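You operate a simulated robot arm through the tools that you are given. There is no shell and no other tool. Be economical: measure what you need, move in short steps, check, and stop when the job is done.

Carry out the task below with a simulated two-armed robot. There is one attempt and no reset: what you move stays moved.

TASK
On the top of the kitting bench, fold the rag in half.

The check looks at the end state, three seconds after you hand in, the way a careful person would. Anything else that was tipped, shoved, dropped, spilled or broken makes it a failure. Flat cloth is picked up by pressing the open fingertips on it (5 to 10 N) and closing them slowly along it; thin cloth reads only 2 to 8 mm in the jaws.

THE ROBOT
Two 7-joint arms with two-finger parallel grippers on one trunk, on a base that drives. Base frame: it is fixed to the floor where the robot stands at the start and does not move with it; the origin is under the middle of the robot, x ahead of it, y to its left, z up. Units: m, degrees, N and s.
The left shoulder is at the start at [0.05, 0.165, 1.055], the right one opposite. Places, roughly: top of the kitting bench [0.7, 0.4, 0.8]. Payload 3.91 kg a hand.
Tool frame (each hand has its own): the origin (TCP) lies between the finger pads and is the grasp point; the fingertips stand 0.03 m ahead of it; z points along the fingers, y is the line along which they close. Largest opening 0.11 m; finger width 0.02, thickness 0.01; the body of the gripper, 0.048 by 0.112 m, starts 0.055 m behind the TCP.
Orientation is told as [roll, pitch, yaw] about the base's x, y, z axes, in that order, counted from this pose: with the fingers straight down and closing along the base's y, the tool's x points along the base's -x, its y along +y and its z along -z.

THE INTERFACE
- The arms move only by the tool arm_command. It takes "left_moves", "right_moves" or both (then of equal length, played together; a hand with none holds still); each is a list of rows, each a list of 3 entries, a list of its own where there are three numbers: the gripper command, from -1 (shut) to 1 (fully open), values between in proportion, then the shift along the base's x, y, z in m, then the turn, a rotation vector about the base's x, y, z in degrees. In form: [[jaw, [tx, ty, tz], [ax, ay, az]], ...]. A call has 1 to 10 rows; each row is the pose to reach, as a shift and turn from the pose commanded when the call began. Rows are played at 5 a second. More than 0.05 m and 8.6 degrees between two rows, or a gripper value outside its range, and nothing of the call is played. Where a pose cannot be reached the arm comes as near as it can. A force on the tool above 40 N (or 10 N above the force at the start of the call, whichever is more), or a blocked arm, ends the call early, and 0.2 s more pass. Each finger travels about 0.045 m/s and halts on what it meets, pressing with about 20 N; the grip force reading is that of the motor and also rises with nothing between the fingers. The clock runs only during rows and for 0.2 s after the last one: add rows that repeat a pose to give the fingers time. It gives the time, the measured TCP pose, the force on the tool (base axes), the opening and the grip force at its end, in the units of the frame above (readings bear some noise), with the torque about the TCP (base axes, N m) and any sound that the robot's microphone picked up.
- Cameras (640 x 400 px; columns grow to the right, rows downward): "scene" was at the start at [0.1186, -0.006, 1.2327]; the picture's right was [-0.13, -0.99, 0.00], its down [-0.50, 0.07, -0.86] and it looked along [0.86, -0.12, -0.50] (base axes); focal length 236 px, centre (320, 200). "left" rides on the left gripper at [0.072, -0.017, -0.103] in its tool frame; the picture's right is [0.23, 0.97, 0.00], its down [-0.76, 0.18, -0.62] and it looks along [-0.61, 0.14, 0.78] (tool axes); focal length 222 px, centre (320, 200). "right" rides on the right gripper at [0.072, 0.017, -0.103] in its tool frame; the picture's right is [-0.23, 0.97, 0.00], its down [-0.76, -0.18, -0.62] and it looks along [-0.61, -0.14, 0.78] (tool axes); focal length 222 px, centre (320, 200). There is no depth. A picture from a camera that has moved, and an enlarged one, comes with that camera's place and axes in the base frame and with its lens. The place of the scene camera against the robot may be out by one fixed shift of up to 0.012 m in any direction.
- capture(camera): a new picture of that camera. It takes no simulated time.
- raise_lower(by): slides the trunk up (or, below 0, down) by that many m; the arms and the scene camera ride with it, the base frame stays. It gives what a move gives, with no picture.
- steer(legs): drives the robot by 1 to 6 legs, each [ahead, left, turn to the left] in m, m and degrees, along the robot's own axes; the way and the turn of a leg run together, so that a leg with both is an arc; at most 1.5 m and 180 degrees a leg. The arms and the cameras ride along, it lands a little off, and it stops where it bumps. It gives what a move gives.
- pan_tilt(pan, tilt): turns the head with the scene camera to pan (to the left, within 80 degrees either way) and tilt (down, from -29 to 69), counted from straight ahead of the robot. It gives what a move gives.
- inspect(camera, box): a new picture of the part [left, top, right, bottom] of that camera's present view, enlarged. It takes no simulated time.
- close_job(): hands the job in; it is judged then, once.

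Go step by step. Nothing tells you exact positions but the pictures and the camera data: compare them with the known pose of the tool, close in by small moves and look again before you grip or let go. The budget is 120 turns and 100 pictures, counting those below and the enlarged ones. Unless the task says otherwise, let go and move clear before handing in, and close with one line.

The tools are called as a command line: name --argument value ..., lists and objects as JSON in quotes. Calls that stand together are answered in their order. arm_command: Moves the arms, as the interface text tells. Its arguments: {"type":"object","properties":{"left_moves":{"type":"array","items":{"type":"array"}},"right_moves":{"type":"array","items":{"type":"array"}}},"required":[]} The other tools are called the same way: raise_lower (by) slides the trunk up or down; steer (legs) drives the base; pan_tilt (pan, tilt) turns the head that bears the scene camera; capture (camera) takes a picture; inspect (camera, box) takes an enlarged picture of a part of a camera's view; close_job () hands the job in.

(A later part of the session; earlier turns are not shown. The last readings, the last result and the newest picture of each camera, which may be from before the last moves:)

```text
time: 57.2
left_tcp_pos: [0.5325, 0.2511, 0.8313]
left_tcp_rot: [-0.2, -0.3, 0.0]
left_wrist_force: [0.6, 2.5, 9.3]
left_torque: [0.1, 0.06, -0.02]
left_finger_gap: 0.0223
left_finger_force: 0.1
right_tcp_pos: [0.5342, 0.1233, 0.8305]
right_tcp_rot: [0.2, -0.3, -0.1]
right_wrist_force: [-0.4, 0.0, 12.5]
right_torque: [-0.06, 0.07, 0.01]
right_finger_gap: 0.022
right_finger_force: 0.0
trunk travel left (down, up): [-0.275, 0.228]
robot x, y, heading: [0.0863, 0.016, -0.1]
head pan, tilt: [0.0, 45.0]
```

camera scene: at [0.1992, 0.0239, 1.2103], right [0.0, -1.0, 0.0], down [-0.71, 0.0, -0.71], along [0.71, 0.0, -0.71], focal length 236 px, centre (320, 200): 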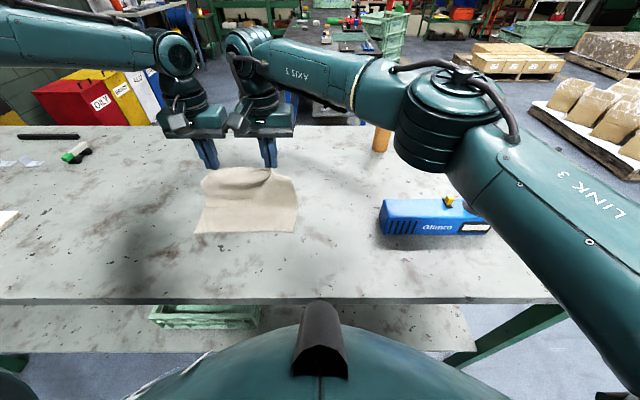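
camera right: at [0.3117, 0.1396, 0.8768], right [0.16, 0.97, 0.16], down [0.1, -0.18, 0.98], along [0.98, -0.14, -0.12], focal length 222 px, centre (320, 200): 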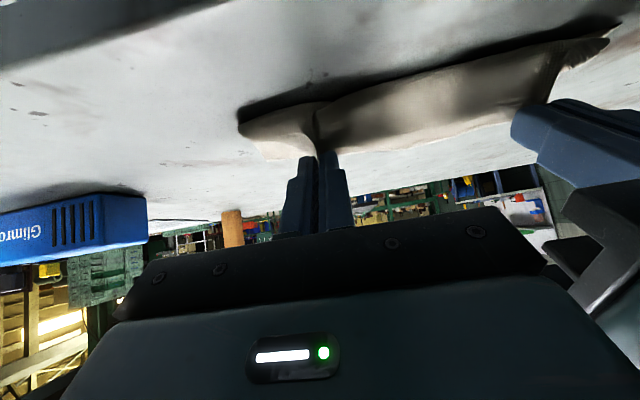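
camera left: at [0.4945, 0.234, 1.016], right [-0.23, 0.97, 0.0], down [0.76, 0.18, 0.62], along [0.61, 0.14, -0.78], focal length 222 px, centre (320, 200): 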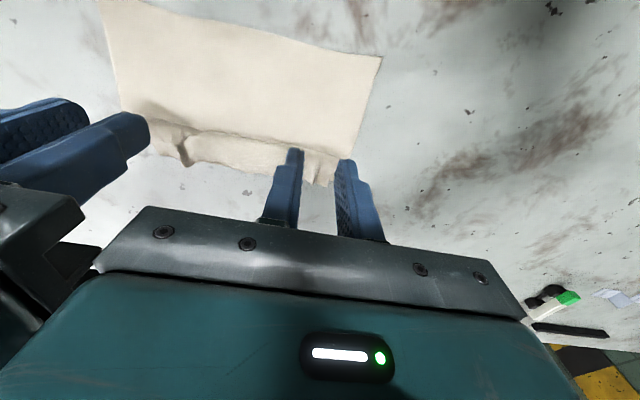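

arm_command --left_moves '[[-0.6, [-0.01, 0, 0], [0, 0, 0]], [-0.6, [-0.02, 0, 0], [0, 0, 0]], [-0.6, [-0.03, 0, 0], [0, 0, 0]], [-0.6, [-0.04, 0, 0], [0, 0, 0]], [-0.6, [-0.05, 0, 0], [0, 0, 0]], [-0.6, [-0.06, 0, 0], [0, 0, 0]], [-0.6, [-0.067, 0, 0], [0, 0, 0]], [-0.6, [-0.067, 0, 0], [0, 0, 0]]]' --right_moves '[[-0.6, [-0.01, 0, 0], [0, 0, 0]], [-0.6, [-0.02, 0, 0], [0, 0, 0]], [-0.6, [-0.03, 0, 0], [0, 0, 0]], [-0.6, [-0.04, 0, 0], [0, 0, 0]], [-0.6, [-0.05, 0, 0], [0, 0, 0]], [-0.6, [-0.06, 0, 0], [0, 0, 0]], [-0.6, [-0.067, 0, 0], [0, 0, 0]], [-0.6, [-0.067, 0, 0], [0, 0, 0]]]'

capture --camera "left"

capture --camera "scene"

```text
time: 59.0
left_tcp_pos: [0.4662, 0.2507, 0.8313]
left_tcp_rot: [0.1, -0.4, -0.1]
left_wrist_force: [4.7, 0.0, 22.0]
left_torque: [0.12, 0.02, -0.03]
left_finger_gap: 0.0218
left_finger_force: 0.1
right_tcp_pos: [0.4659, 0.1229, 0.8319]
right_tcp_rot: [0.1, -0.2, -0.1]
right_wrist_force: [4.7, 1.1, 26.0]
right_torque: [-0.25, -0.02, 0.05]
right_finger_gap: 0.022
right_finger_force: 0.1
trunk travel left (down, up): [-0.275, 0.228]
robot x, y, heading: [0.0923, 0.0206, -0.1]
head pan, tilt: [0.0, 45.0]
```

```text
44 pictures are left
camera left: at [0.3912, 0.2336, 0.9342], right [-0.23, 0.97, 0.0], down [0.76, 0.18, 0.63], along [0.61, 0.14, -0.78], focal length 222 px, centre (320, 200)
```

left: 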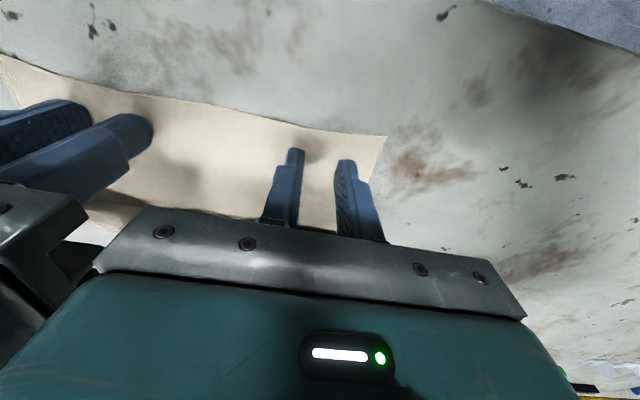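

```text
43 pictures are left
camera scene: at [0.1966, 0.0227, 1.2109], right [0.0, -1.0, 0.0], down [-0.71, 0.0, -0.71], along [0.71, 0.0, -0.71], focal length 236 px, centre (320, 200)
```

scene: 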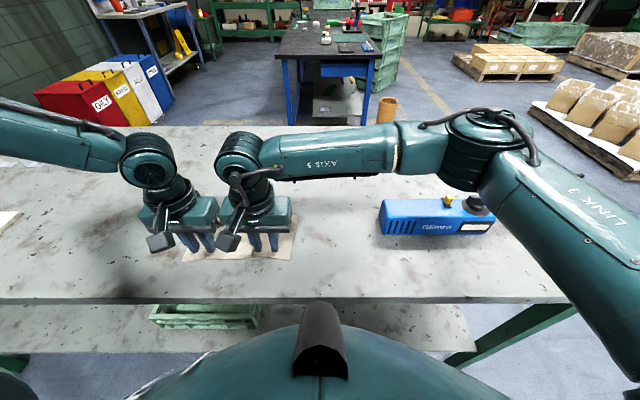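

arm_command --left_moves '[[-0.6, [0, 0, 0.02], [0, 0, 0]], [-0.6, [0, 0.0, 0.05], [0, 0, -5]], [-0.6, [0, 0.03, 0.08], [0, 0, -13]], [-0.6, [0, 0.06, 0.09], [0, 0, -21]], [-0.6, [0, 0.09, 0.1], [0, 0, -29]], [-0.6, [0, 0.12, 0.1], [0, 0, -37]], [-0.6, [0, 0.12, 0.1], [0, 0, -45]], [-0.6, [0, 0.12, 0.1], [0, 0, -53]], [-0.6, [0, 0.12, 0.1], [0, 0, -61]], [-0.6, [0, 0.12, 0.1], [0, 0, -69]]]' --right_moves '[[-0.6, [0, 0, 0.02], [0, 0, 0]], [-0.6, [0, 0.0, 0.05], [0, 0, 5]], [-0.6, [0, -0.03, 0.08], [0, 0, 13]], [-0.6, [0, -0.06, 0.09], [0, 0, 21]], [-0.6, [0, -0.09, 0.1], [0, 0, 29]], [-0.6, [0, -0.12, 0.1], [0, 0, 37]], [-0.6, [0, -0.12, 0.1], [0, 0, 45]], [-0.6, [0, -0.12, 0.1], [0, 0, 53]], [-0.6, [0, -0.12, 0.1], [0, 0, 61]], [-0.6, [0, -0.12, 0.1], [0, 0, 69]]]'

inspect --camera "scene" --box '[140, 180, 340, 305]'

```text
time: 61.2
left_tcp_pos: [0.4664, 0.3718, 0.9299]
left_tcp_rot: [-0.2, 0.0, -69.3]
left_wrist_force: [-1.2, -1.1, -0.1]
left_torque: [-0.01, -0.05, 0.0]
left_finger_gap: 0.022
left_finger_force: 0.1
right_tcp_pos: [0.4669, 0.0013, 0.93]
right_tcp_rot: [0.0, 0.0, 69.1]
right_wrist_force: [-1.1, -0.9, -0.1]
right_torque: [0.02, 0.01, 0.0]
right_finger_gap: 0.0218
right_finger_force: 0.0
trunk travel left (down, up): [-0.275, 0.228]
robot x, y, heading: [0.0887, 0.0212, -0.1]
head pan, tilt: [0.0, 45.0]
```

```text
3.20 times, centred on (240, 242) of scene
camera zoom: at [0.1986, 0.0238, 1.2104], right [0.0, -1.0, 0.0], down [-0.71, 0.0, -0.71], along [0.71, 0.0, -0.71], focal length 756 px, centre (576, 64)
```

zoom: 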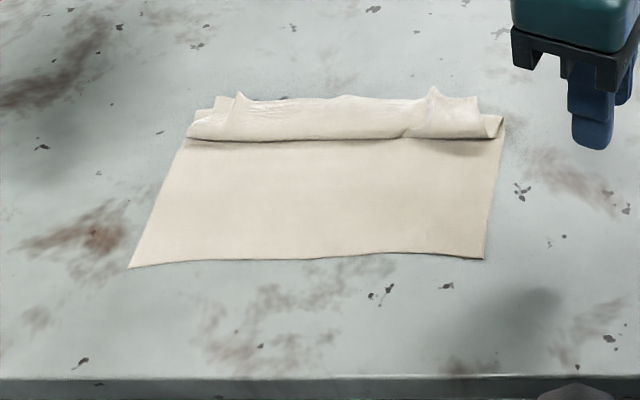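

The slack remains as a Z-fold at the far side (near edge 0.44, free edge ≈0.57 on top), with two standing ridges at the old grip points. I'll pinch those ridges again and pull them forward to flatten the rag.

arm_command --left_moves '[[-0.5, [0.01, 0, 0], [0, 0, 8.5]], [-0.4, [0.02, -0.0, 0], [0, 0, 17]], [-0.3, [0.03, -0.01, 0], [0, 0, 25.5]], [-0.3, [0.04, -0.03, 0], [0, 0, 34]], [-0.3, [0.05, -0.05, 0], [0, 0, 42.5]], [-0.3, [0.06, -0.07, 0], [0, 0, 51]], [-0.3, [0.07, -0.09, 0], [0, 0, 59.5]], [-0.3, [0.08, -0.11, 0], [0, 0, 68]], [-0.3, [0.085, -0.115, -0.02], [0, 0, 69]], [-0.3, [0.085, -0.115, -0.03], [0, 0, 69]]]' --right_moves '[[-0.5, [0.01, 0, 0], [0, 0, -8.5]], [-0.4, [0.02, 0.01, 0], [0, 0, -17]], [-0.3, [0.03, 0.02, 0], [0, 0, -25.5]], [-0.3, [0.04, 0.04, 0], [0, 0, -34]], [-0.3, [0.05, 0.06, 0], [0, 0, -42.5]], [-0.3, [0.06, 0.08, 0], [0, 0, -51]], [-0.3, [0.07, 0.1, 0], [0, 0, -59.5]], [-0.3, [0.08, 0.12, 0], [0, 0, -68]], [-0.3, [0.085, 0.123, -0.02], [0, 0, -69]], [-0.3, [0.085, 0.123, -0.03], [0, 0, -69]]]'

inspect --camera "left" --box '[60, 20, 400, 232]'

inspect --camera "right" --box '[230, 30, 570, 242]'

```text
time: 63.4
left_tcp_pos: [0.551, 0.2568, 0.8993]
left_tcp_rot: [-0.1, 0.0, 0.1]
left_wrist_force: [-0.2, -0.1, 0.4]
left_torque: [0.01, -0.01, 0.01]
left_finger_gap: 0.0383
left_finger_force: 0.1
right_tcp_pos: [0.5529, 0.1271, 0.8988]
right_tcp_rot: [0.0, 0.0, -0.3]
right_wrist_force: [0.1, 0.5, 1.2]
right_torque: [-0.02, 0.01, 0.0]
right_finger_gap: 0.0385
right_finger_force: 0.1
trunk travel left (down, up): [-0.275, 0.228]
robot x, y, heading: [0.0911, 0.0191, 0.0]
head pan, tilt: [0.0, 45.0]
```

```text
1.88 times, centred on (230, 126) of left
camera zoom: at [0.4776, 0.2392, 1.003], right [-0.23, 0.97, 0.0], down [0.76, 0.18, 0.62], along [0.61, 0.14, -0.78], focal length 418 px, centre (489, 339)
```

zoom: 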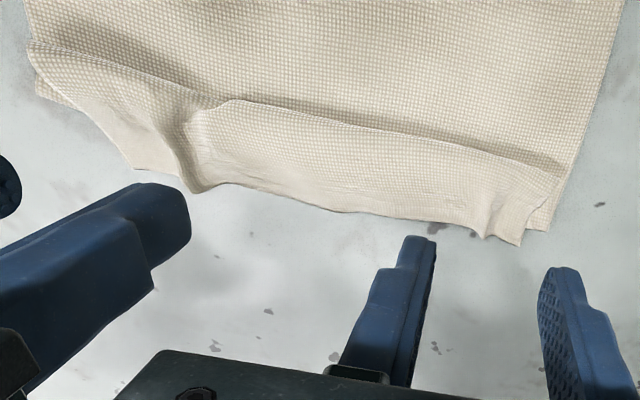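

```text
1.88 times, centred on (400, 136) of right
camera zoom: at [0.4813, 0.1431, 1.0028], right [0.23, 0.97, 0.0], down [0.76, -0.18, 0.62], along [0.61, -0.14, -0.78], focal length 418 px, centre (169, 320)
```

zoom: 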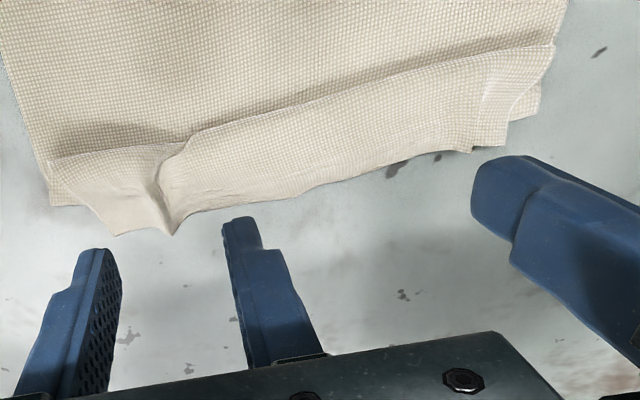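

arm_command --left_moves '[[-0.3, [0.007, 0.005, -0.02], [0, 0, 0]], [-0.3, [0.007, 0.005, -0.045], [0, 0, 0]], [-0.3, [0.007, 0.005, -0.063], [0, 0, 0]], [-0.5, [0.007, 0.005, -0.064], [0, 0, 0]], [-0.7, [0.007, 0.005, -0.064], [0, 0, 0]], [-1, [0.007, 0.005, -0.064], [0, 0, 0]], [-1, [0.007, 0.005, -0.064], [0, 0, 0]], [-1, [0.007, 0.005, -0.064], [0, 0, 0]]]' --right_moves '[[-0.3, [0.015, -0.004, -0.02], [0, 0, 0]], [-0.3, [0.015, -0.004, -0.045], [0, 0, 0]], [-0.3, [0.015, -0.004, -0.063], [0, 0, 0]], [-0.5, [0.015, -0.004, -0.064], [0, 0, 0]], [-0.7, [0.015, -0.004, -0.064], [0, 0, 0]], [-1, [0.015, -0.004, -0.064], [0, 0, 0]], [-1, [0.015, -0.004, -0.064], [0, 0, 0]], [-1, [0.015, -0.004, -0.064], [0, 0, 0]]]'

inspect --camera "left" --box '[60, 20, 400, 232]'

inspect --camera "right" --box '[230, 30, 570, 242]'

```text
time: 65.2
left_tcp_pos: [0.5587, 0.2607, 0.8357]
left_tcp_rot: [-0.3, 0.0, -0.1]
left_wrist_force: [0.1, -6.9, 3.7]
left_torque: [-0.18, 0.0, 0.01]
left_finger_gap: 0.0021
left_finger_force: 20.1
right_tcp_pos: [0.5672, 0.1203, 0.8354]
right_tcp_rot: [0.1, -0.1, -0.1]
right_wrist_force: [-0.3, 6.7, 0.9]
right_torque: [0.23, 0.01, 0.02]
right_finger_gap: 0.002
right_finger_force: 19.9
trunk travel left (down, up): [-0.275, 0.228]
robot x, y, heading: [0.087, 0.0181, -0.2]
head pan, tilt: [0.0, 45.0]
```

```text
1.88 times, centred on (230, 126) of left
camera zoom: at [0.4845, 0.2441, 0.9394], right [-0.23, 0.97, 0.0], down [0.76, 0.18, 0.62], along [0.61, 0.14, -0.78], focal length 418 px, centre (489, 339)
```

zoom: 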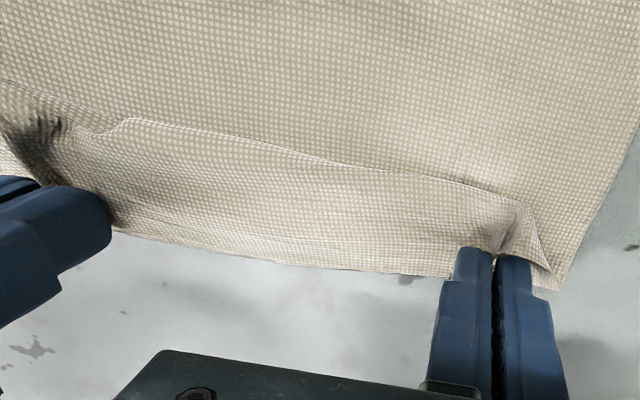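

```text
1.88 times, centred on (400, 136) of right
camera zoom: at [0.4957, 0.1388, 0.9389], right [0.23, 0.97, 0.0], down [0.76, -0.18, 0.62], along [0.61, -0.14, -0.78], focal length 418 px, centre (169, 320)
```

zoom: 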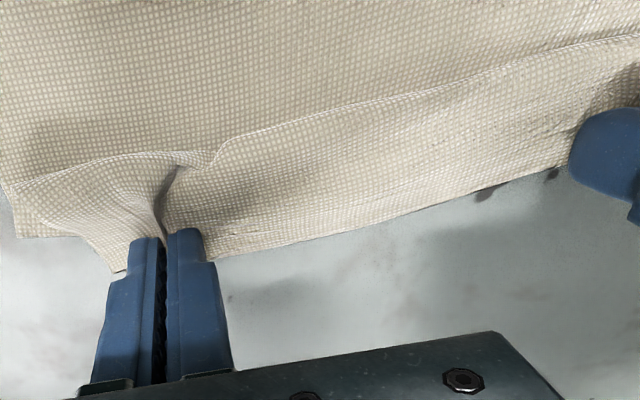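

arm_command --left_moves '[[-1, [0.0, 0, 0.012], [0, 0, 0]], [-1, [0.015, 0, 0.02], [0, 0, 0]], [-1, [0.03, 0, 0.018], [0, 0, 0]], [-1, [0.045, 0, 0.013], [0, 0, 0]], [-1, [0.055, 0, 0.008], [0, 0, 0]], [-1, [0.061, 0, 0.003], [0, 0, 0]], [-1, [0.061, 0, 0.001], [0, 0, 0]]]' --right_moves '[[-1, [0.0, 0, 0.012], [0, 0, 0]], [-1, [0.015, 0, 0.02], [0, 0, 0]], [-1, [0.03, 0, 0.018], [0, 0, 0]], [-1, [0.045, 0, 0.013], [0, 0, 0]], [-1, [0.055, 0, 0.008], [0, 0, 0]], [-1, [0.06, 0, 0.003], [0, 0, 0]], [-1, [0.06, 0, 0.001], [0, 0, 0]]]'

capture --camera "scene"

capture --camera "right"

```text
time: 66.8
left_tcp_pos: [0.62, 0.2625, 0.8361]
left_tcp_rot: [0.0, 0.0, -0.1]
left_wrist_force: [1.2, -7.8, -0.4]
left_torque: [-0.23, -0.03, 0.04]
left_finger_gap: 0.002
left_finger_force: 19.9
right_tcp_pos: [0.6273, 0.1219, 0.8349]
right_tcp_rot: [0.0, 0.0, 0.0]
right_wrist_force: [-0.6, 8.4, 0.1]
right_torque: [0.24, 0.02, 0.03]
right_finger_gap: 0.0018
right_finger_force: 19.8
trunk travel left (down, up): [-0.275, 0.228]
robot x, y, heading: [0.0876, 0.0204, -0.2]
head pan, tilt: [0.0, 45.0]
```

```text
37 pictures are left
camera scene: at [0.1986, 0.0238, 1.2105], right [0.0, -1.0, 0.0], down [-0.71, 0.0, -0.71], along [0.71, 0.0, -0.71], focal length 236 px, centre (320, 200)
```

scene: 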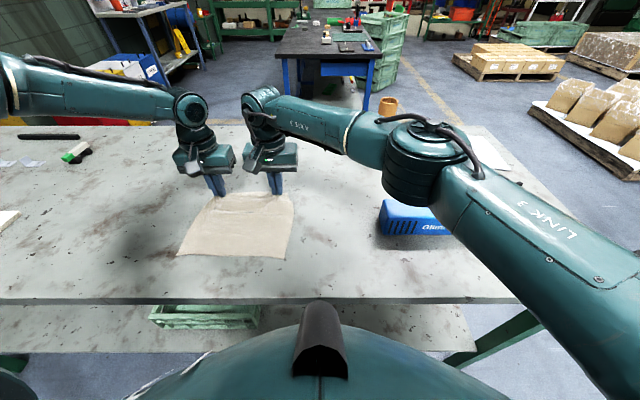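

```text
36 pictures are left
camera right: at [0.5556, 0.1388, 0.9396], right [0.23, 0.97, 0.0], down [0.76, -0.18, 0.62], along [0.61, -0.14, -0.78], focal length 222 px, centre (320, 200)
```

right: 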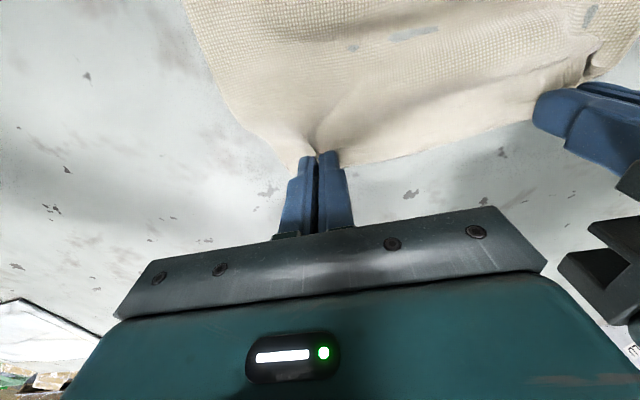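

The rag is flat again (near edge ≈0.45). I'll release it, lift, and turn both hands a quarter turn so they close along x.

arm_command --left_moves '[[-0.8, [0, -0.002, 0], [0, 0, 0]], [-0.6, [0, -0.002, -0.002], [0, 0, 0]], [-0.4, [0, -0.002, -0.002], [0, 0, 0]], [-0.4, [0, -0.002, 0.015], [0, 0, 0]], [-0.4, [0, 0, 0.045], [0, 0, -8]], [-0.4, [-0.01, 0.01, 0.075], [0, 0, -16]], [-0.4, [-0.02, 0.02, 0.08], [0, 0, -24]], [-0.5, [-0.03, 0.03, 0.08], [0, 0, -32]], [-0.56, [-0.04, 0.04, 0.08], [0, 0, -40]], [-0.56, [-0.05, 0.05, 0.08], [0, 0, -48]]]' --right_moves '[[-0.8, [0, 0.002, 0], [0, 0, 0]], [-0.6, [0, 0.002, -0.002], [0, 0, 0]], [-0.4, [0, 0.002, -0.002], [0, 0, 0]], [-0.4, [0, 0.002, 0.015], [0, 0, 0]], [-0.4, [0, 0, 0.045], [0, 0, 8]], [-0.4, [-0.01, -0.01, 0.075], [0, 0, 16]], [-0.4, [-0.02, -0.02, 0.08], [0, 0, 24]], [-0.5, [-0.03, -0.03, 0.08], [0, 0, 32]], [-0.56, [-0.04, -0.04, 0.08], [0, 0, 40]], [-0.56, [-0.05, -0.05, 0.08], [0, 0, 48]]]'

arm_command --left_moves '[[-0.56, [0, 0, 0], [0, 0, -8.4]], [-0.56, [0, 0, 0], [0, 0, -16.8]], [-0.56, [0, 0, 0], [0, 0, -25.2]], [-0.56, [0, 0, 0], [0, 0, -33.6]], [-0.56, [0, 0, 0], [0, 0, -42]]]' --right_moves '[[-0.56, [0, 0, 0], [0, 0, 8.4]], [-0.56, [0, 0, 0], [0, 0, 16.8]], [-0.56, [0, 0, 0], [0, 0, 25.2]], [-0.56, [0, 0, 0], [0, 0, 33.6]], [-0.56, [0, 0, 0], [0, 0, 42]]]'

inspect --camera "scene" --box '[140, 170, 340, 295]'

capture --camera "right"

```text
time: 69.0
left_tcp_pos: [0.5679, 0.3107, 0.9165]
left_tcp_rot: [0.1, -0.1, -48.3]
left_wrist_force: [0.9, 0.3, 0.1]
left_torque: [0.02, -0.02, 0.01]
left_finger_gap: 0.024
left_finger_force: 0.0
right_tcp_pos: [0.5767, 0.0729, 0.9149]
right_tcp_rot: [0.0, -0.1, 48.0]
right_wrist_force: [0.5, -0.5, 0.4]
right_torque: [0.02, 0.0, 0.03]
right_finger_gap: 0.0241
right_finger_force: 0.0
trunk travel left (down, up): [-0.275, 0.228]
robot x, y, heading: [0.0858, 0.016, -0.2]
head pan, tilt: [0.0, 45.0]
```

```text
time: 70.2
left_tcp_pos: [0.5675, 0.3101, 0.9178]
left_tcp_rot: [0.1, 0.0, -90.2]
left_wrist_force: [0.0, -0.5, 0.7]
left_torque: [0.02, 0.0, 0.0]
left_finger_gap: 0.0242
left_finger_force: 0.0
right_tcp_pos: [0.5719, 0.0441, 0.9]
right_tcp_rot: [-10.8, -1.4, 67.7]
right_wrist_force: [-0.2, -0.3, -0.9]
right_torque: [0.01, 0.01, -0.03]
right_finger_gap: 0.0244
right_finger_force: 0.0
right hand out of reach, approached as far as the arm can: row 2, 3, 4, 5
trunk travel left (down, up): [-0.275, 0.228]
robot x, y, heading: [0.0886, 0.0136, -0.6]
head pan, tilt: [0.0, 45.0]
```

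```text
3.20 times, centred on (240, 232) of scene
camera zoom: at [0.1973, 0.0224, 1.2106], right [0.0, -1.0, 0.0], down [-0.71, 0.0, -0.71], along [0.71, 0.0, -0.71], focal length 756 px, centre (576, 96)
```

zoom: 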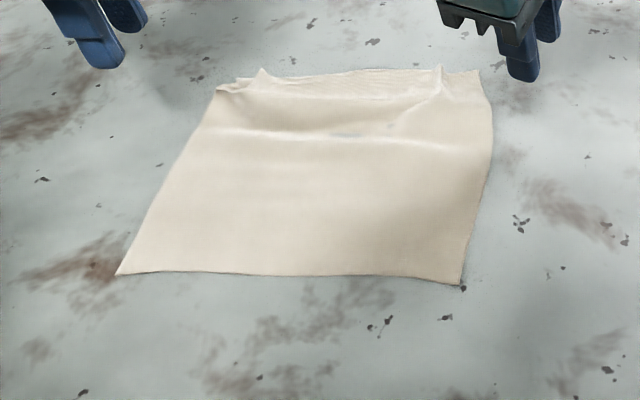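

```text
34 pictures are left
camera right: at [0.511, -0.011, 0.9966], right [-0.8, 0.58, -0.18], down [0.34, 0.67, 0.66], along [0.5, 0.47, -0.73], focal length 222 px, centre (320, 200)
```

right: 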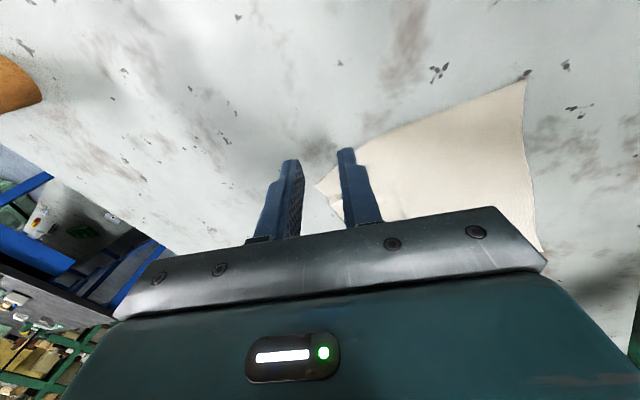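

The right wrist can't turn further that way; I'll turn it the other way, to −90°.

arm_command --right_moves '[[-0.56, [0, 0, 0.015], [0, 0, -8]], [-0.56, [0, 0, 0.015], [0, 0, -16]], [-0.56, [0, 0, 0.015], [0, 0, -24]], [-0.56, [0, 0, 0.015], [0, 0, -32]], [-0.56, [0, 0, 0.015], [0, 0, -40]], [-0.56, [0, 0, 0.015], [0, 0, -48]], [-0.56, [0, 0, 0.015], [0, 0, -56]], [-0.56, [0, 0, 0.015], [0, 0, -64]], [-0.56, [0, 0, 0.015], [0, 0, -72]], [-0.56, [0, 0, 0.015], [0, 0, -80]]]'

```text
time: 72.4
left_tcp_pos: [0.5691, 0.3122, 0.9156]
left_tcp_rot: [0.0, -0.2, -90.1]
left_wrist_force: [-0.2, 0.1, 0.9]
left_torque: [-0.01, 0.02, 0.04]
left_finger_gap: 0.0243
left_finger_force: 0.1
right_tcp_pos: [0.5727, 0.046, 0.9138]
right_tcp_rot: [-10.7, -1.3, -12.4]
right_wrist_force: [1.2, -0.2, -0.3]
right_torque: [-0.02, 0.02, -0.03]
right_finger_gap: 0.0238
right_finger_force: 0.1
trunk travel left (down, up): [-0.275, 0.228]
robot x, y, heading: [0.0891, 0.0171, -0.2]
head pan, tilt: [0.0, 45.0]
```

arm_command --right_moves '[[-0.56, [0, 0, 0], [5.2, -0.5, 0]], [-0.56, [0, 0, 0], [10.7, -1.0, 0]]]'

arm_command --right_moves '[[-0.56, [0, 0, 0], [0, 0, -7.8]], [-0.56, [0, 0, 0], [0, 0, -15.6]], [-0.56, [0.0, 0, 0], [0, 0, -23.4]], [-0.56, [0, 0, 0], [0, 0, -31]], [-0.56, [0, 0, 0], [0, 0, -39]], [-0.56, [0, 0, 0], [0, 0, -47]], [-0.56, [0, 0, 0], [0, 0, -55]], [-0.56, [0, 0, 0], [0, 0, -63]], [-0.56, [0, 0, 0], [0, 0, -71]], [-0.56, [0, 0, 0], [0, 0, -77.5]]]'

```text
time: 73.0
left_tcp_pos: [0.5697, 0.3112, 0.916]
left_tcp_rot: [0.0, -0.1, -90.0]
left_wrist_force: [-0.1, -1.0, 0.2]
left_torque: [0.02, 0.01, -0.01]
left_finger_gap: 0.0242
left_finger_force: 0.0
right_tcp_pos: [0.5731, 0.0453, 0.9139]
right_tcp_rot: [0.0, 0.1, -12.4]
right_wrist_force: [-0.2, -0.1, -0.2]
right_torque: [0.01, 0.0, 0.03]
right_finger_gap: 0.0242
right_finger_force: 0.1
trunk travel left (down, up): [-0.275, 0.228]
robot x, y, heading: [0.0921, 0.0202, -0.3]
head pan, tilt: [0.0, 45.0]
```

```text
time: 75.2
left_tcp_pos: [0.569, 0.3109, 0.9167]
left_tcp_rot: [0.0, 0.0, -90.2]
left_wrist_force: [-0.3, -0.1, 0.6]
left_torque: [0.01, 0.01, 0.02]
left_finger_gap: 0.0243
left_finger_force: 0.1
right_tcp_pos: [0.5725, 0.0455, 0.9135]
right_tcp_rot: [-0.1, 0.1, -90.1]
right_wrist_force: [-0.2, -0.8, 0.0]
right_torque: [0.0, -0.01, 0.01]
right_finger_gap: 0.0241
right_finger_force: 0.0
trunk travel left (down, up): [-0.275, 0.228]
robot x, y, heading: [0.09, 0.0161, -0.2]
head pan, tilt: [0.0, 45.0]
```

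I'll test that both hands can pitch 45° in this orientation before gripping.

arm_command --left_moves '[[-0.56, [-0.01, 0, 0], [0, -8, 0]], [-0.56, [-0.03, 0, 0], [0, -16, 0]], [-0.56, [-0.05, 0, 0], [0, -24, 0]], [-0.56, [-0.07, 0, 0], [0, -32, 0]], [-0.56, [-0.09, 0, 0], [0, -40, 0]], [-0.56, [-0.1, 0, 0], [0, -48, 0]]]' --right_moves '[[-0.56, [-0.01, 0, 0], [0, -8, 0]], [-0.56, [-0.03, 0, 0], [0, -16, 0]], [-0.56, [-0.05, 0, 0], [0, -24, 0]], [-0.56, [-0.07, 0, 0], [0, -32, 0]], [-0.56, [-0.09, 0, 0], [0, -40, 0]], [-0.56, [-0.1, 0, 0], [0, -48, 0]]]'

capture --camera "right"

```text
time: 76.6
left_tcp_pos: [0.4939, 0.3207, 0.9152]
left_tcp_rot: [48.0, -0.1, -90.0]
left_wrist_force: [0.6, 0.1, 0.0]
left_torque: [0.0, 0.0, 0.01]
left_finger_gap: 0.0241
left_finger_force: 0.0
left hand out of reach, approached as far as the arm can: row 6
right_tcp_pos: [0.4712, 0.0453, 0.9137]
right_tcp_rot: [48.0, 0.1, -90.0]
right_wrist_force: [0.2, 0.2, 1.5]
right_torque: [-0.01, 0.02, -0.01]
right_finger_gap: 0.0245
right_finger_force: 0.1
trunk travel left (down, up): [-0.275, 0.228]
robot x, y, heading: [0.0907, 0.0186, -0.2]
head pan, tilt: [0.0, 45.0]
```

```text
33 pictures are left
camera right: at [0.4069, 0.1176, 0.9956], right [0.65, -0.23, 0.72], down [-0.58, -0.76, 0.28], along [0.49, -0.61, -0.63], focal length 222 px, centre (320, 200)
```

right: 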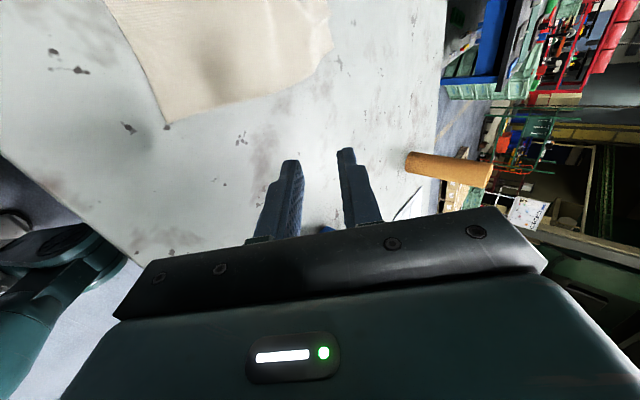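

arm_command --left_moves '[[-0.56, [0.018, -0.0, 0], [0, 8, 0]], [-0.56, [0.036, -0.01, 0], [0, 16, 0]], [-0.56, [0.054, -0.02, 0], [0, 24, 0]], [-0.56, [0.072, -0.03, 0], [0, 32, 0]], [-0.56, [0.09, -0.04, 0], [0, 40, 0]], [-0.56, [0.106, -0.05, -0.015], [0, 48, 0]], [-0.56, [0.106, -0.05, -0.025], [0, 48, 0]]]' --right_moves '[[-0.56, [0.02, 0.01, 0], [0, 8, 0]], [-0.56, [0.042, 0.02, 0], [0, 16, 0]], [-0.56, [0.064, 0.03, 0], [0, 24, 0]], [-0.56, [0.086, 0.04, 0], [0, 32, 0]], [-0.56, [0.108, 0.052, 0], [0, 40, 0]], [-0.56, [0.129, 0.065, -0.015], [0, 48, 0]], [-0.56, [0.129, 0.065, -0.025], [0, 48, 0]]]'

capture --camera "left"

capture --camera "right"

```text
time: 78.2
left_tcp_pos: [0.601, 0.2704, 0.8895]
left_tcp_rot: [-0.1, -0.1, -90.0]
left_wrist_force: [-0.6, 0.1, 0.1]
left_torque: [-0.01, -0.01, 0.02]
left_finger_gap: 0.0242
left_finger_force: 0.1
right_tcp_pos: [0.6013, 0.1105, 0.8878]
right_tcp_rot: [-0.2, 0.1, -90.0]
right_wrist_force: [-0.1, -0.5, -0.4]
right_torque: [0.0, 0.0, -0.03]
right_finger_gap: 0.024
right_finger_force: 0.0
trunk travel left (down, up): [-0.275, 0.228]
robot x, y, heading: [0.0869, 0.0167, -0.5]
head pan, tilt: [0.0, 45.0]
```

```text
32 pictures are left
camera left: at [0.5822, 0.3423, 0.9936], right [0.97, 0.23, 0.0], down [0.18, -0.76, 0.62], along [0.14, -0.61, -0.78], focal length 222 px, centre (320, 200)
```

left: 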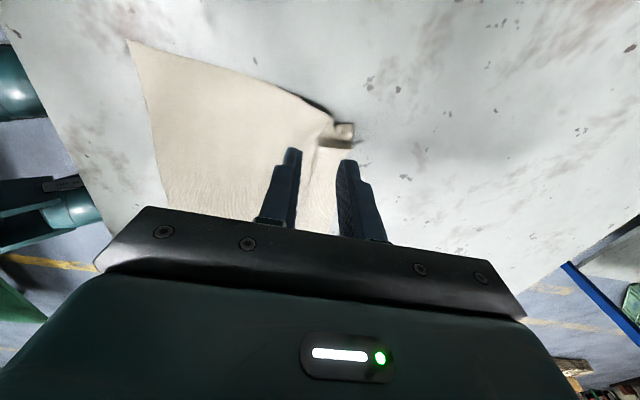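

```text
31 pictures are left
camera right: at [0.6193, 0.183, 0.9918], right [0.97, -0.23, 0.0], down [-0.17, -0.76, 0.62], along [-0.14, -0.61, -0.78], focal length 222 px, centre (320, 200)
```

right: 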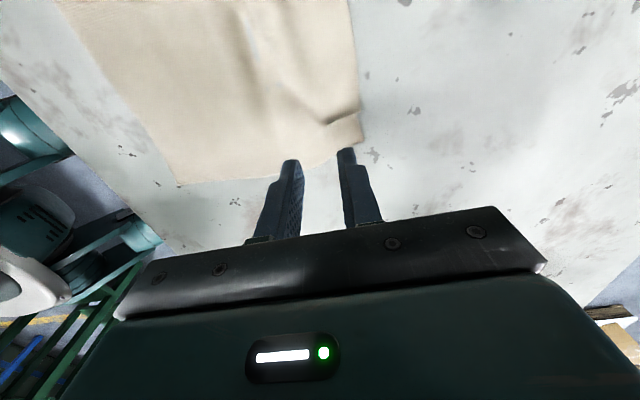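

inspect --camera "left" --box '[240, 80, 400, 240]'

inspect --camera "scene" --box '[170, 170, 310, 257]'

```text
2.50 times, centred on (320, 160) of left
camera zoom: at [0.5822, 0.3423, 0.9936], right [0.97, 0.23, 0.0], down [0.18, -0.76, 0.62], along [0.14, -0.61, -0.78], focal length 555 px, centre (320, 300)
```

zoom: 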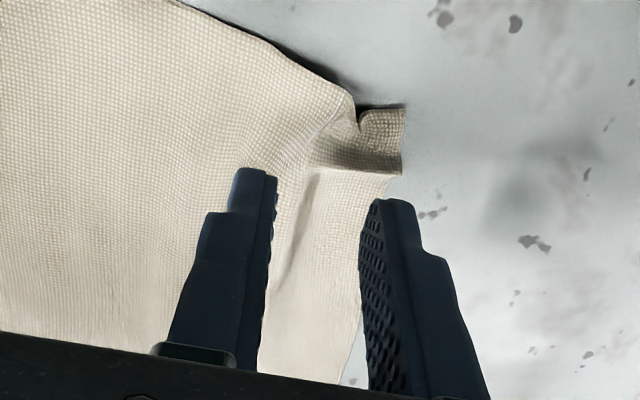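

```text
4.57 times, centred on (240, 214) of scene
camera zoom: at [0.1986, 0.0238, 1.2105], right [0.0, -1.0, 0.0], down [-0.71, 0.0, -0.71], along [0.71, 0.0, -0.71], focal length 1080 px, centre (686, 138)
```

zoom: 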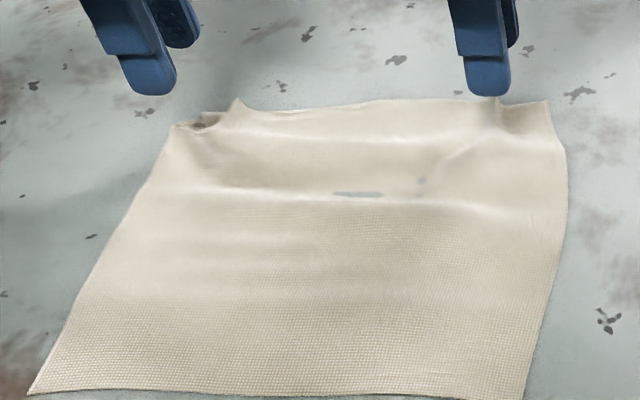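

arm_command --left_moves '[[-0.56, [0.012, -0.02, -0.02], [0, 0, 0]], [-0.56, [0.012, -0.02, -0.04], [0, 0, 0]], [-0.56, [0.012, -0.02, -0.055], [0, 0, 0]], [-0.56, [0.012, -0.02, -0.058], [0, 0, 0]], [-0.56, [0.012, -0.02, -0.06], [0, 0, 0]]]' --right_moves '[[-0.56, [0.021, -0.005, -0.02], [0, 0, 0]], [-0.56, [0.021, -0.005, -0.04], [0, 0, 0]], [-0.56, [0.021, -0.005, -0.053], [0, 0, 0]], [-0.56, [0.021, -0.005, -0.056], [0, 0, 0]], [-0.56, [0.021, -0.005, -0.058], [0, 0, 0]]]'

inspect --camera "left" --box '[240, 80, 400, 240]'

inspect --camera "right" --box '[240, 80, 400, 240]'

```text
time: 79.4
left_tcp_pos: [0.6123, 0.2508, 0.8311]
left_tcp_rot: [0.0, -0.1, -90.0]
left_wrist_force: [-0.9, -0.2, 5.1]
left_torque: [0.03, -0.07, 0.0]
left_finger_gap: 0.0239
left_finger_force: 0.1
right_tcp_pos: [0.6216, 0.1041, 0.8322]
right_tcp_rot: [0.0, 0.1, -89.9]
right_wrist_force: [0.6, -0.6, 2.9]
right_torque: [-0.02, 0.03, 0.0]
right_finger_gap: 0.0243
right_finger_force: 0.1
trunk travel left (down, up): [-0.275, 0.228]
robot x, y, heading: [0.0834, 0.0179, -0.1]
head pan, tilt: [0.0, 45.0]
```

```text
2.50 times, centred on (320, 160) of left
camera zoom: at [0.5943, 0.3223, 0.9347], right [0.97, 0.23, 0.0], down [0.18, -0.76, 0.62], along [0.14, -0.61, -0.78], focal length 555 px, centre (320, 300)
```

zoom: 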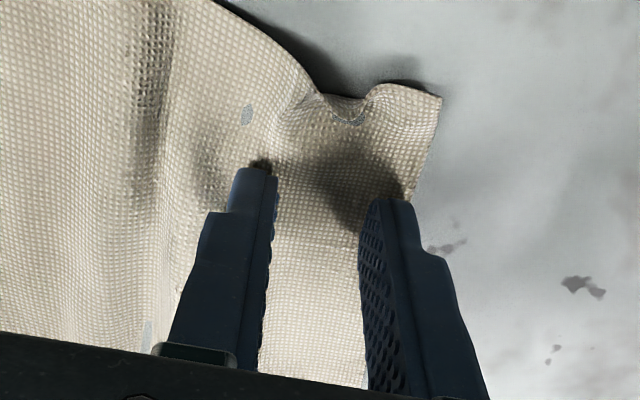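

```text
2.50 times, centred on (320, 160) of right
camera zoom: at [0.64, 0.1775, 0.9351], right [0.97, -0.23, 0.0], down [-0.18, -0.76, 0.62], along [-0.14, -0.61, -0.78], focal length 555 px, centre (320, 300)
```

zoom: 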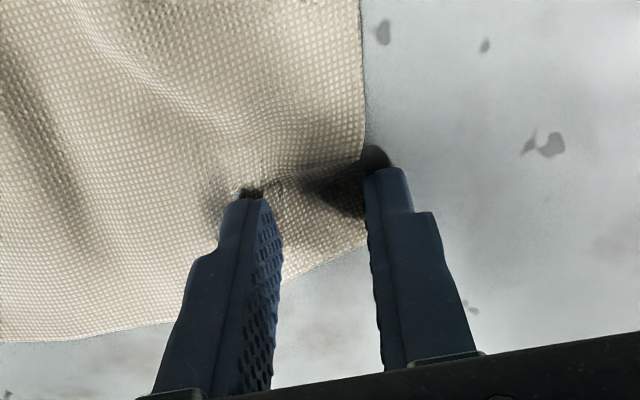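

Contact is good on both sides; closing slowly.

arm_command --left_moves '[[-0.65, [0, 0, 0], [0, 0, 0]], [-0.75, [0, 0, 0], [0, 0, 0]], [-0.85, [0, 0, 0], [0, 0, 0]], [-1, [0, 0, 0], [0, 0, 0]], [-1, [0, 0, 0], [0, 0, 0]], [-1, [0, 0, 0], [0, 0, 0]]]' --right_moves '[[-0.65, [0, 0, -0.0015], [0, 0, 0]], [-0.75, [0, 0, -0.0015], [0, 0, 0]], [-0.85, [0, 0, -0.0015], [0, 0, 0]], [-1, [0, 0, -0.0015], [0, 0, 0]], [-1, [0, 0, -0.0015], [0, 0, 0]], [-1, [0, 0, -0.0015], [0, 0, 0]]]'

arm_command --left_moves '[[-1, [-0.002, 0, 0.01], [0, 0, 0]], [-1, [-0.007, 0, 0.022], [0, 0, 0]], [-1, [-0.01, 0, 0.035], [0, -4, 0]]]' --right_moves '[[-1, [-0.002, 0, 0.01], [0, 0, 0]], [-1, [-0.007, 0, 0.022], [0, 0, 0]], [-1, [-0.01, 0, 0.035], [0, -4, 0]]]'

capture --camera "left"

capture --camera "right"

```text
time: 80.8
left_tcp_pos: [0.6131, 0.2504, 0.8309]
left_tcp_rot: [0.0, 0.0, -90.1]
left_wrist_force: [0.3, -1.0, 3.3]
left_torque: [0.01, 0.02, 0.02]
left_finger_gap: 0.0018
left_finger_force: 20.1
right_tcp_pos: [0.622, 0.1057, 0.8306]
right_tcp_rot: [0.2, 0.2, -90.0]
right_wrist_force: [-0.2, 0.2, 19.1]
right_torque: [-0.09, 0.03, 0.01]
right_finger_gap: 0.0018
right_finger_force: 20.1
trunk travel left (down, up): [-0.275, 0.228]
robot x, y, heading: [0.0866, 0.0178, 0.2]
head pan, tilt: [0.0, 45.0]
```

```text
time: 81.6
left_tcp_pos: [0.6027, 0.2515, 0.8661]
left_tcp_rot: [4.0, 0.0, -90.0]
left_wrist_force: [0.1, -0.2, 0.1]
left_torque: [0.01, 0.01, -0.01]
left_finger_gap: 0.0019
left_finger_force: 19.9
right_tcp_pos: [0.6119, 0.1049, 0.8638]
right_tcp_rot: [3.9, 0.2, -89.9]
right_wrist_force: [0.2, 0.4, -0.3]
right_torque: [-0.01, -0.03, 0.0]
right_finger_gap: 0.0021
right_finger_force: 19.9
trunk travel left (down, up): [-0.275, 0.228]
robot x, y, heading: [0.0927, 0.022, 0.2]
head pan, tilt: [0.0, 45.0]
```

```text
26 pictures are left
camera left: at [0.5774, 0.323, 0.968], right [0.97, 0.23, 0.07], down [0.13, -0.76, 0.63], along [0.19, -0.61, -0.77], focal length 222 px, centre (320, 200)
```

left: 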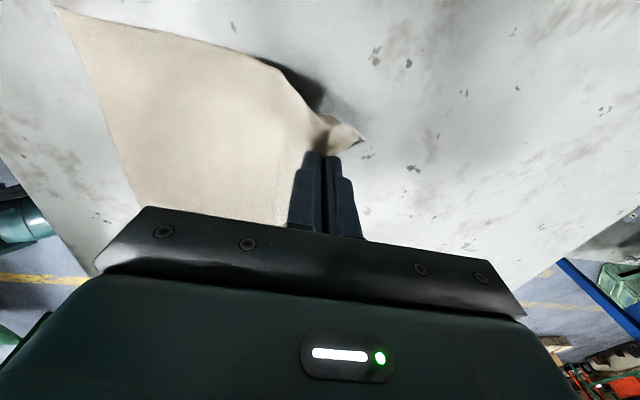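

```text
25 pictures are left
camera right: at [0.6226, 0.1775, 0.9686], right [0.97, -0.23, 0.07], down [-0.22, -0.76, 0.61], along [-0.09, -0.61, -0.79], focal length 222 px, centre (320, 200)
```

right: 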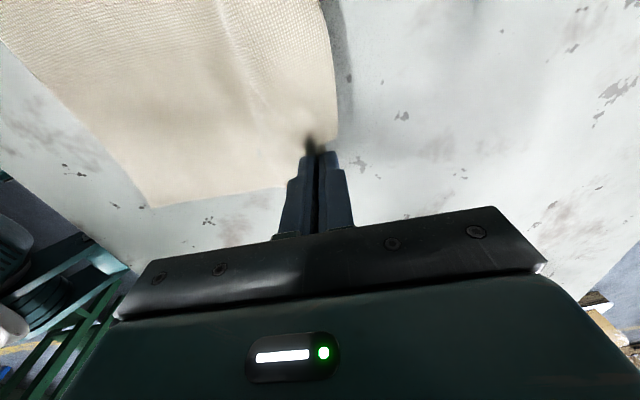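

Both grips lifted the edge. I'll carry it in a taut arc: raise, back the base up 5 cm, then pitch over.

arm_command --left_moves '[[-1, [-0.004, 0, 0.015], [0, -4, 0]], [-1, [-0.01, 0, 0.028], [0, -8, 0]], [-1, [-0.018, 0, 0.033], [0, -12, 0]]]' --right_moves '[[-1, [-0.006, 0, 0.015], [0, -4, 0]], [-1, [-0.013, 0, 0.028], [0, -8, 0]], [-1, [-0.023, 0, 0.034], [0, -12, 0]]]'

steer --legs '[[-0.055, 0, 0]]'

capture --camera "scene"

```text
time: 82.4
left_tcp_pos: [0.5844, 0.2503, 0.899]
left_tcp_rot: [16.0, 0.0, -90.1]
left_wrist_force: [0.0, 0.6, -0.1]
left_torque: [0.02, -0.01, 0.02]
left_finger_gap: 0.0017
left_finger_force: 19.5
right_tcp_pos: [0.5889, 0.1045, 0.8994]
right_tcp_rot: [16.0, 0.1, -90.0]
right_wrist_force: [-0.3, 0.3, 0.5]
right_torque: [0.0, 0.01, 0.01]
right_finger_gap: 0.0018
right_finger_force: 20.1
trunk travel left (down, up): [-0.275, 0.228]
robot x, y, heading: [0.0888, 0.0177, -0.1]
head pan, tilt: [0.0, 45.0]
```

```text
time: 83.3
left_tcp_pos: [0.528, 0.251, 0.8986]
left_tcp_rot: [15.9, 0.0, -90.0]
left_wrist_force: [0.3, 0.5, -0.1]
left_torque: [0.02, 0.03, -0.03]
left_finger_gap: 0.0016
left_finger_force: 19.9
right_tcp_pos: [0.5338, 0.106, 0.8986]
right_tcp_rot: [15.9, 0.0, -89.9]
right_wrist_force: [-1.1, -0.5, 0.2]
right_torque: [0.01, 0.03, -0.01]
right_finger_gap: 0.0021
right_finger_force: 20.3
trunk travel left (down, up): [-0.275, 0.228]
robot x, y, heading: [0.0352, 0.0189, -0.2]
head pan, tilt: [0.0, 45.0]
```

```text
24 pictures are left
camera scene: at [0.1433, 0.0239, 1.2105], right [0.0, -1.0, 0.0], down [-0.71, 0.0, -0.71], along [0.71, 0.0, -0.71], focal length 236 px, centre (320, 200)
```

scene: 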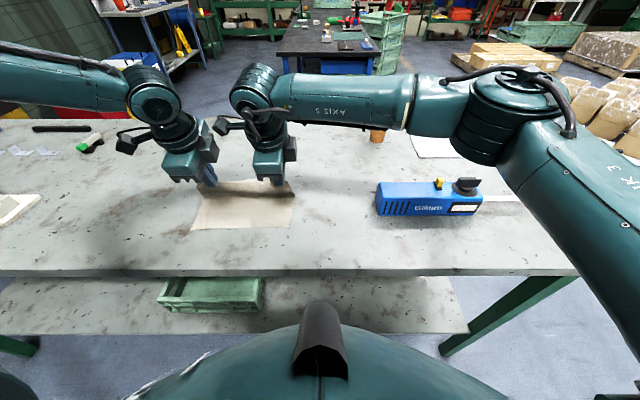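

arm_command --left_moves '[[-1, [-0.008, 0, -0.003], [0, -8, 0]], [-1, [-0.028, 0, -0.012], [0, -16, 0]], [-1, [-0.045, 0, -0.0255], [0, -24, 0]], [-1, [-0.058, 0, -0.0405], [0, -32, 0]], [-1, [-0.065, 0, -0.053], [0, -32, 0]]]' --right_moves '[[-1, [-0.01, 0, -0.003], [0, -8, 0]], [-1, [-0.032, 0, -0.012], [0, -16, 0]], [-1, [-0.051, 0, -0.0255], [0, -24, 0]], [-1, [-0.066, 0, -0.0405], [0, -32, 0]], [-1, [-0.074, 0, -0.053], [0, -32, 0]]]'

capture --camera "left"

capture --camera "right"

```text
time: 84.5
left_tcp_pos: [0.4645, 0.2499, 0.8452]
left_tcp_rot: [47.9, -0.1, -90.0]
left_wrist_force: [-0.1, -0.4, 0.3]
left_torque: [0.0, -0.01, 0.01]
left_finger_gap: 0.0017
left_finger_force: 20.1
right_tcp_pos: [0.4599, 0.1059, 0.8463]
right_tcp_rot: [48.1, 0.1, -89.9]
right_wrist_force: [0.3, 0.3, 0.1]
right_torque: [-0.04, 0.02, 0.02]
right_finger_gap: 0.0019
right_finger_force: 20.4
trunk travel left (down, up): [-0.275, 0.228]
robot x, y, heading: [0.0322, 0.0192, -0.1]
head pan, tilt: [0.0, 45.0]
```

```text
23 pictures are left
camera left: at [0.3752, 0.3228, 0.9025], right [0.65, 0.23, 0.72], down [-0.34, -0.76, 0.55], along [0.68, -0.61, -0.42], focal length 222 px, centre (320, 200)
```

left: 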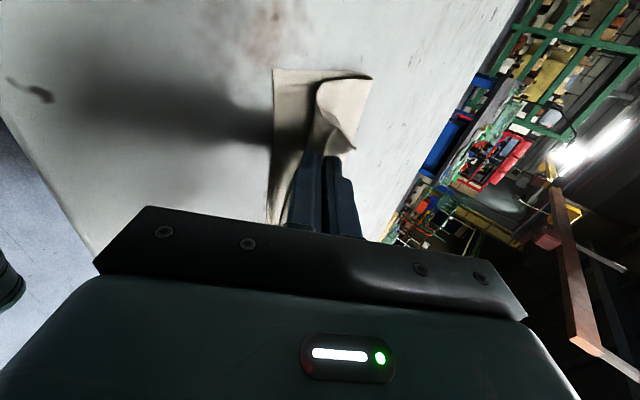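

```text
22 pictures are left
camera right: at [0.3953, 0.177, 0.9273], right [0.65, -0.23, 0.72], down [-0.58, -0.76, 0.28], along [0.49, -0.6, -0.63], focal length 222 px, centre (320, 200)
```

right: 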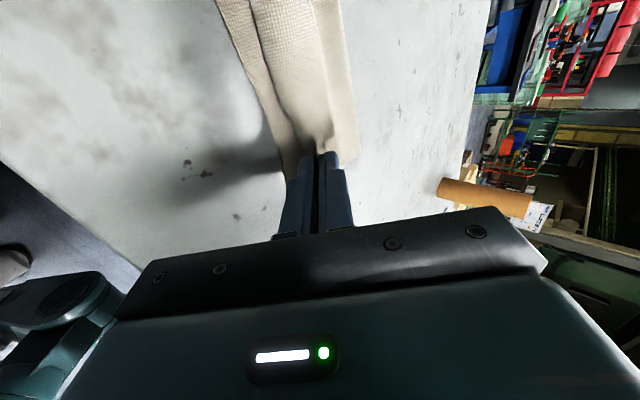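

The cloth now leaves the tips cleanly with the fold near x≈0.56 and the near edge at ≈0.463. I'll lower, nudge back about 1 cm, and release.

arm_command --left_moves '[[-1, [-0.005, 0, -0.005], [0, 0, 0]], [-1, [-0.01, 0, -0.011], [0, 0, 0]], [-1, [-0.01, 0, -0.013], [0, 0, 0]], [-0.9, [-0.01, 0, -0.013], [0, 0, 0]], [-0.8, [-0.01, 0, -0.013], [0, 0, 0]], [-0.7, [-0.01, 0, -0.013], [0, 0, 0]], [-0.7, [-0.01, 0, -0.013], [0, 0, 0]]]' --right_moves '[[-1, [-0.005, 0, -0.005], [0, 0, 0]], [-1, [-0.01, 0, -0.011], [0, 0, 0]], [-1, [-0.01, 0, -0.013], [0, 0, 0]], [-0.9, [-0.01, 0, -0.013], [0, 0, 0]], [-0.8, [-0.01, 0, -0.013], [0, 0, 0]], [-0.7, [-0.01, 0, -0.013], [0, 0, 0]], [-0.7, [-0.01, 0, -0.013], [0, 0, 0]]]'

capture --camera "left"

capture --camera "right"

```text
time: 86.1
left_tcp_pos: [0.4542, 0.2511, 0.8339]
left_tcp_rot: [48.1, 0.0, -90.1]
left_wrist_force: [1.5, -0.4, 8.9]
left_torque: [0.02, -0.13, 0.02]
left_finger_gap: 0.0126
left_finger_force: 0.0
right_tcp_pos: [0.4496, 0.1041, 0.8318]
right_tcp_rot: [48.1, 0.1, -89.9]
right_wrist_force: [4.1, 0.4, 5.3]
right_torque: [0.02, -0.17, 0.0]
right_finger_gap: 0.0133
right_finger_force: 0.0
trunk travel left (down, up): [-0.275, 0.228]
robot x, y, heading: [0.0357, 0.0191, 0.1]
head pan, tilt: [0.0, 45.0]
```

```text
21 pictures are left
camera left: at [0.366, 0.3227, 0.8902], right [0.65, 0.23, 0.72], down [-0.35, -0.76, 0.55], along [0.68, -0.61, -0.42], focal length 222 px, centre (320, 200)
```

left: 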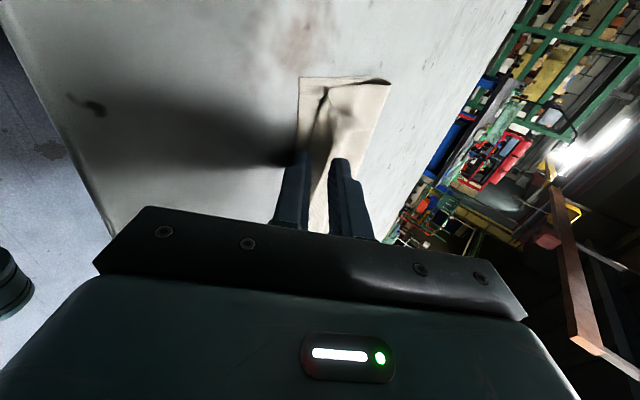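

```text
20 pictures are left
camera right: at [0.3862, 0.1768, 0.9148], right [0.65, -0.23, 0.72], down [-0.58, -0.76, 0.28], along [0.49, -0.61, -0.63], focal length 222 px, centre (320, 200)
```

right: 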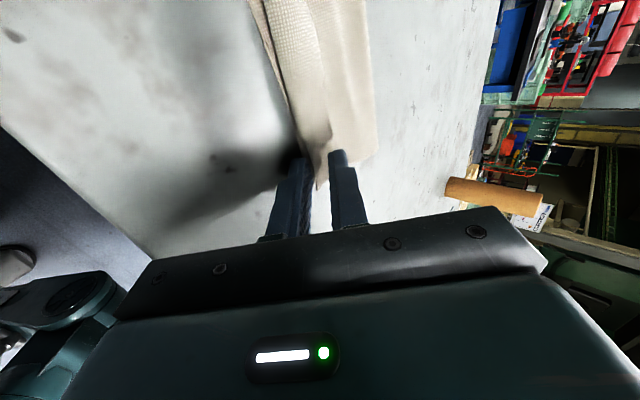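

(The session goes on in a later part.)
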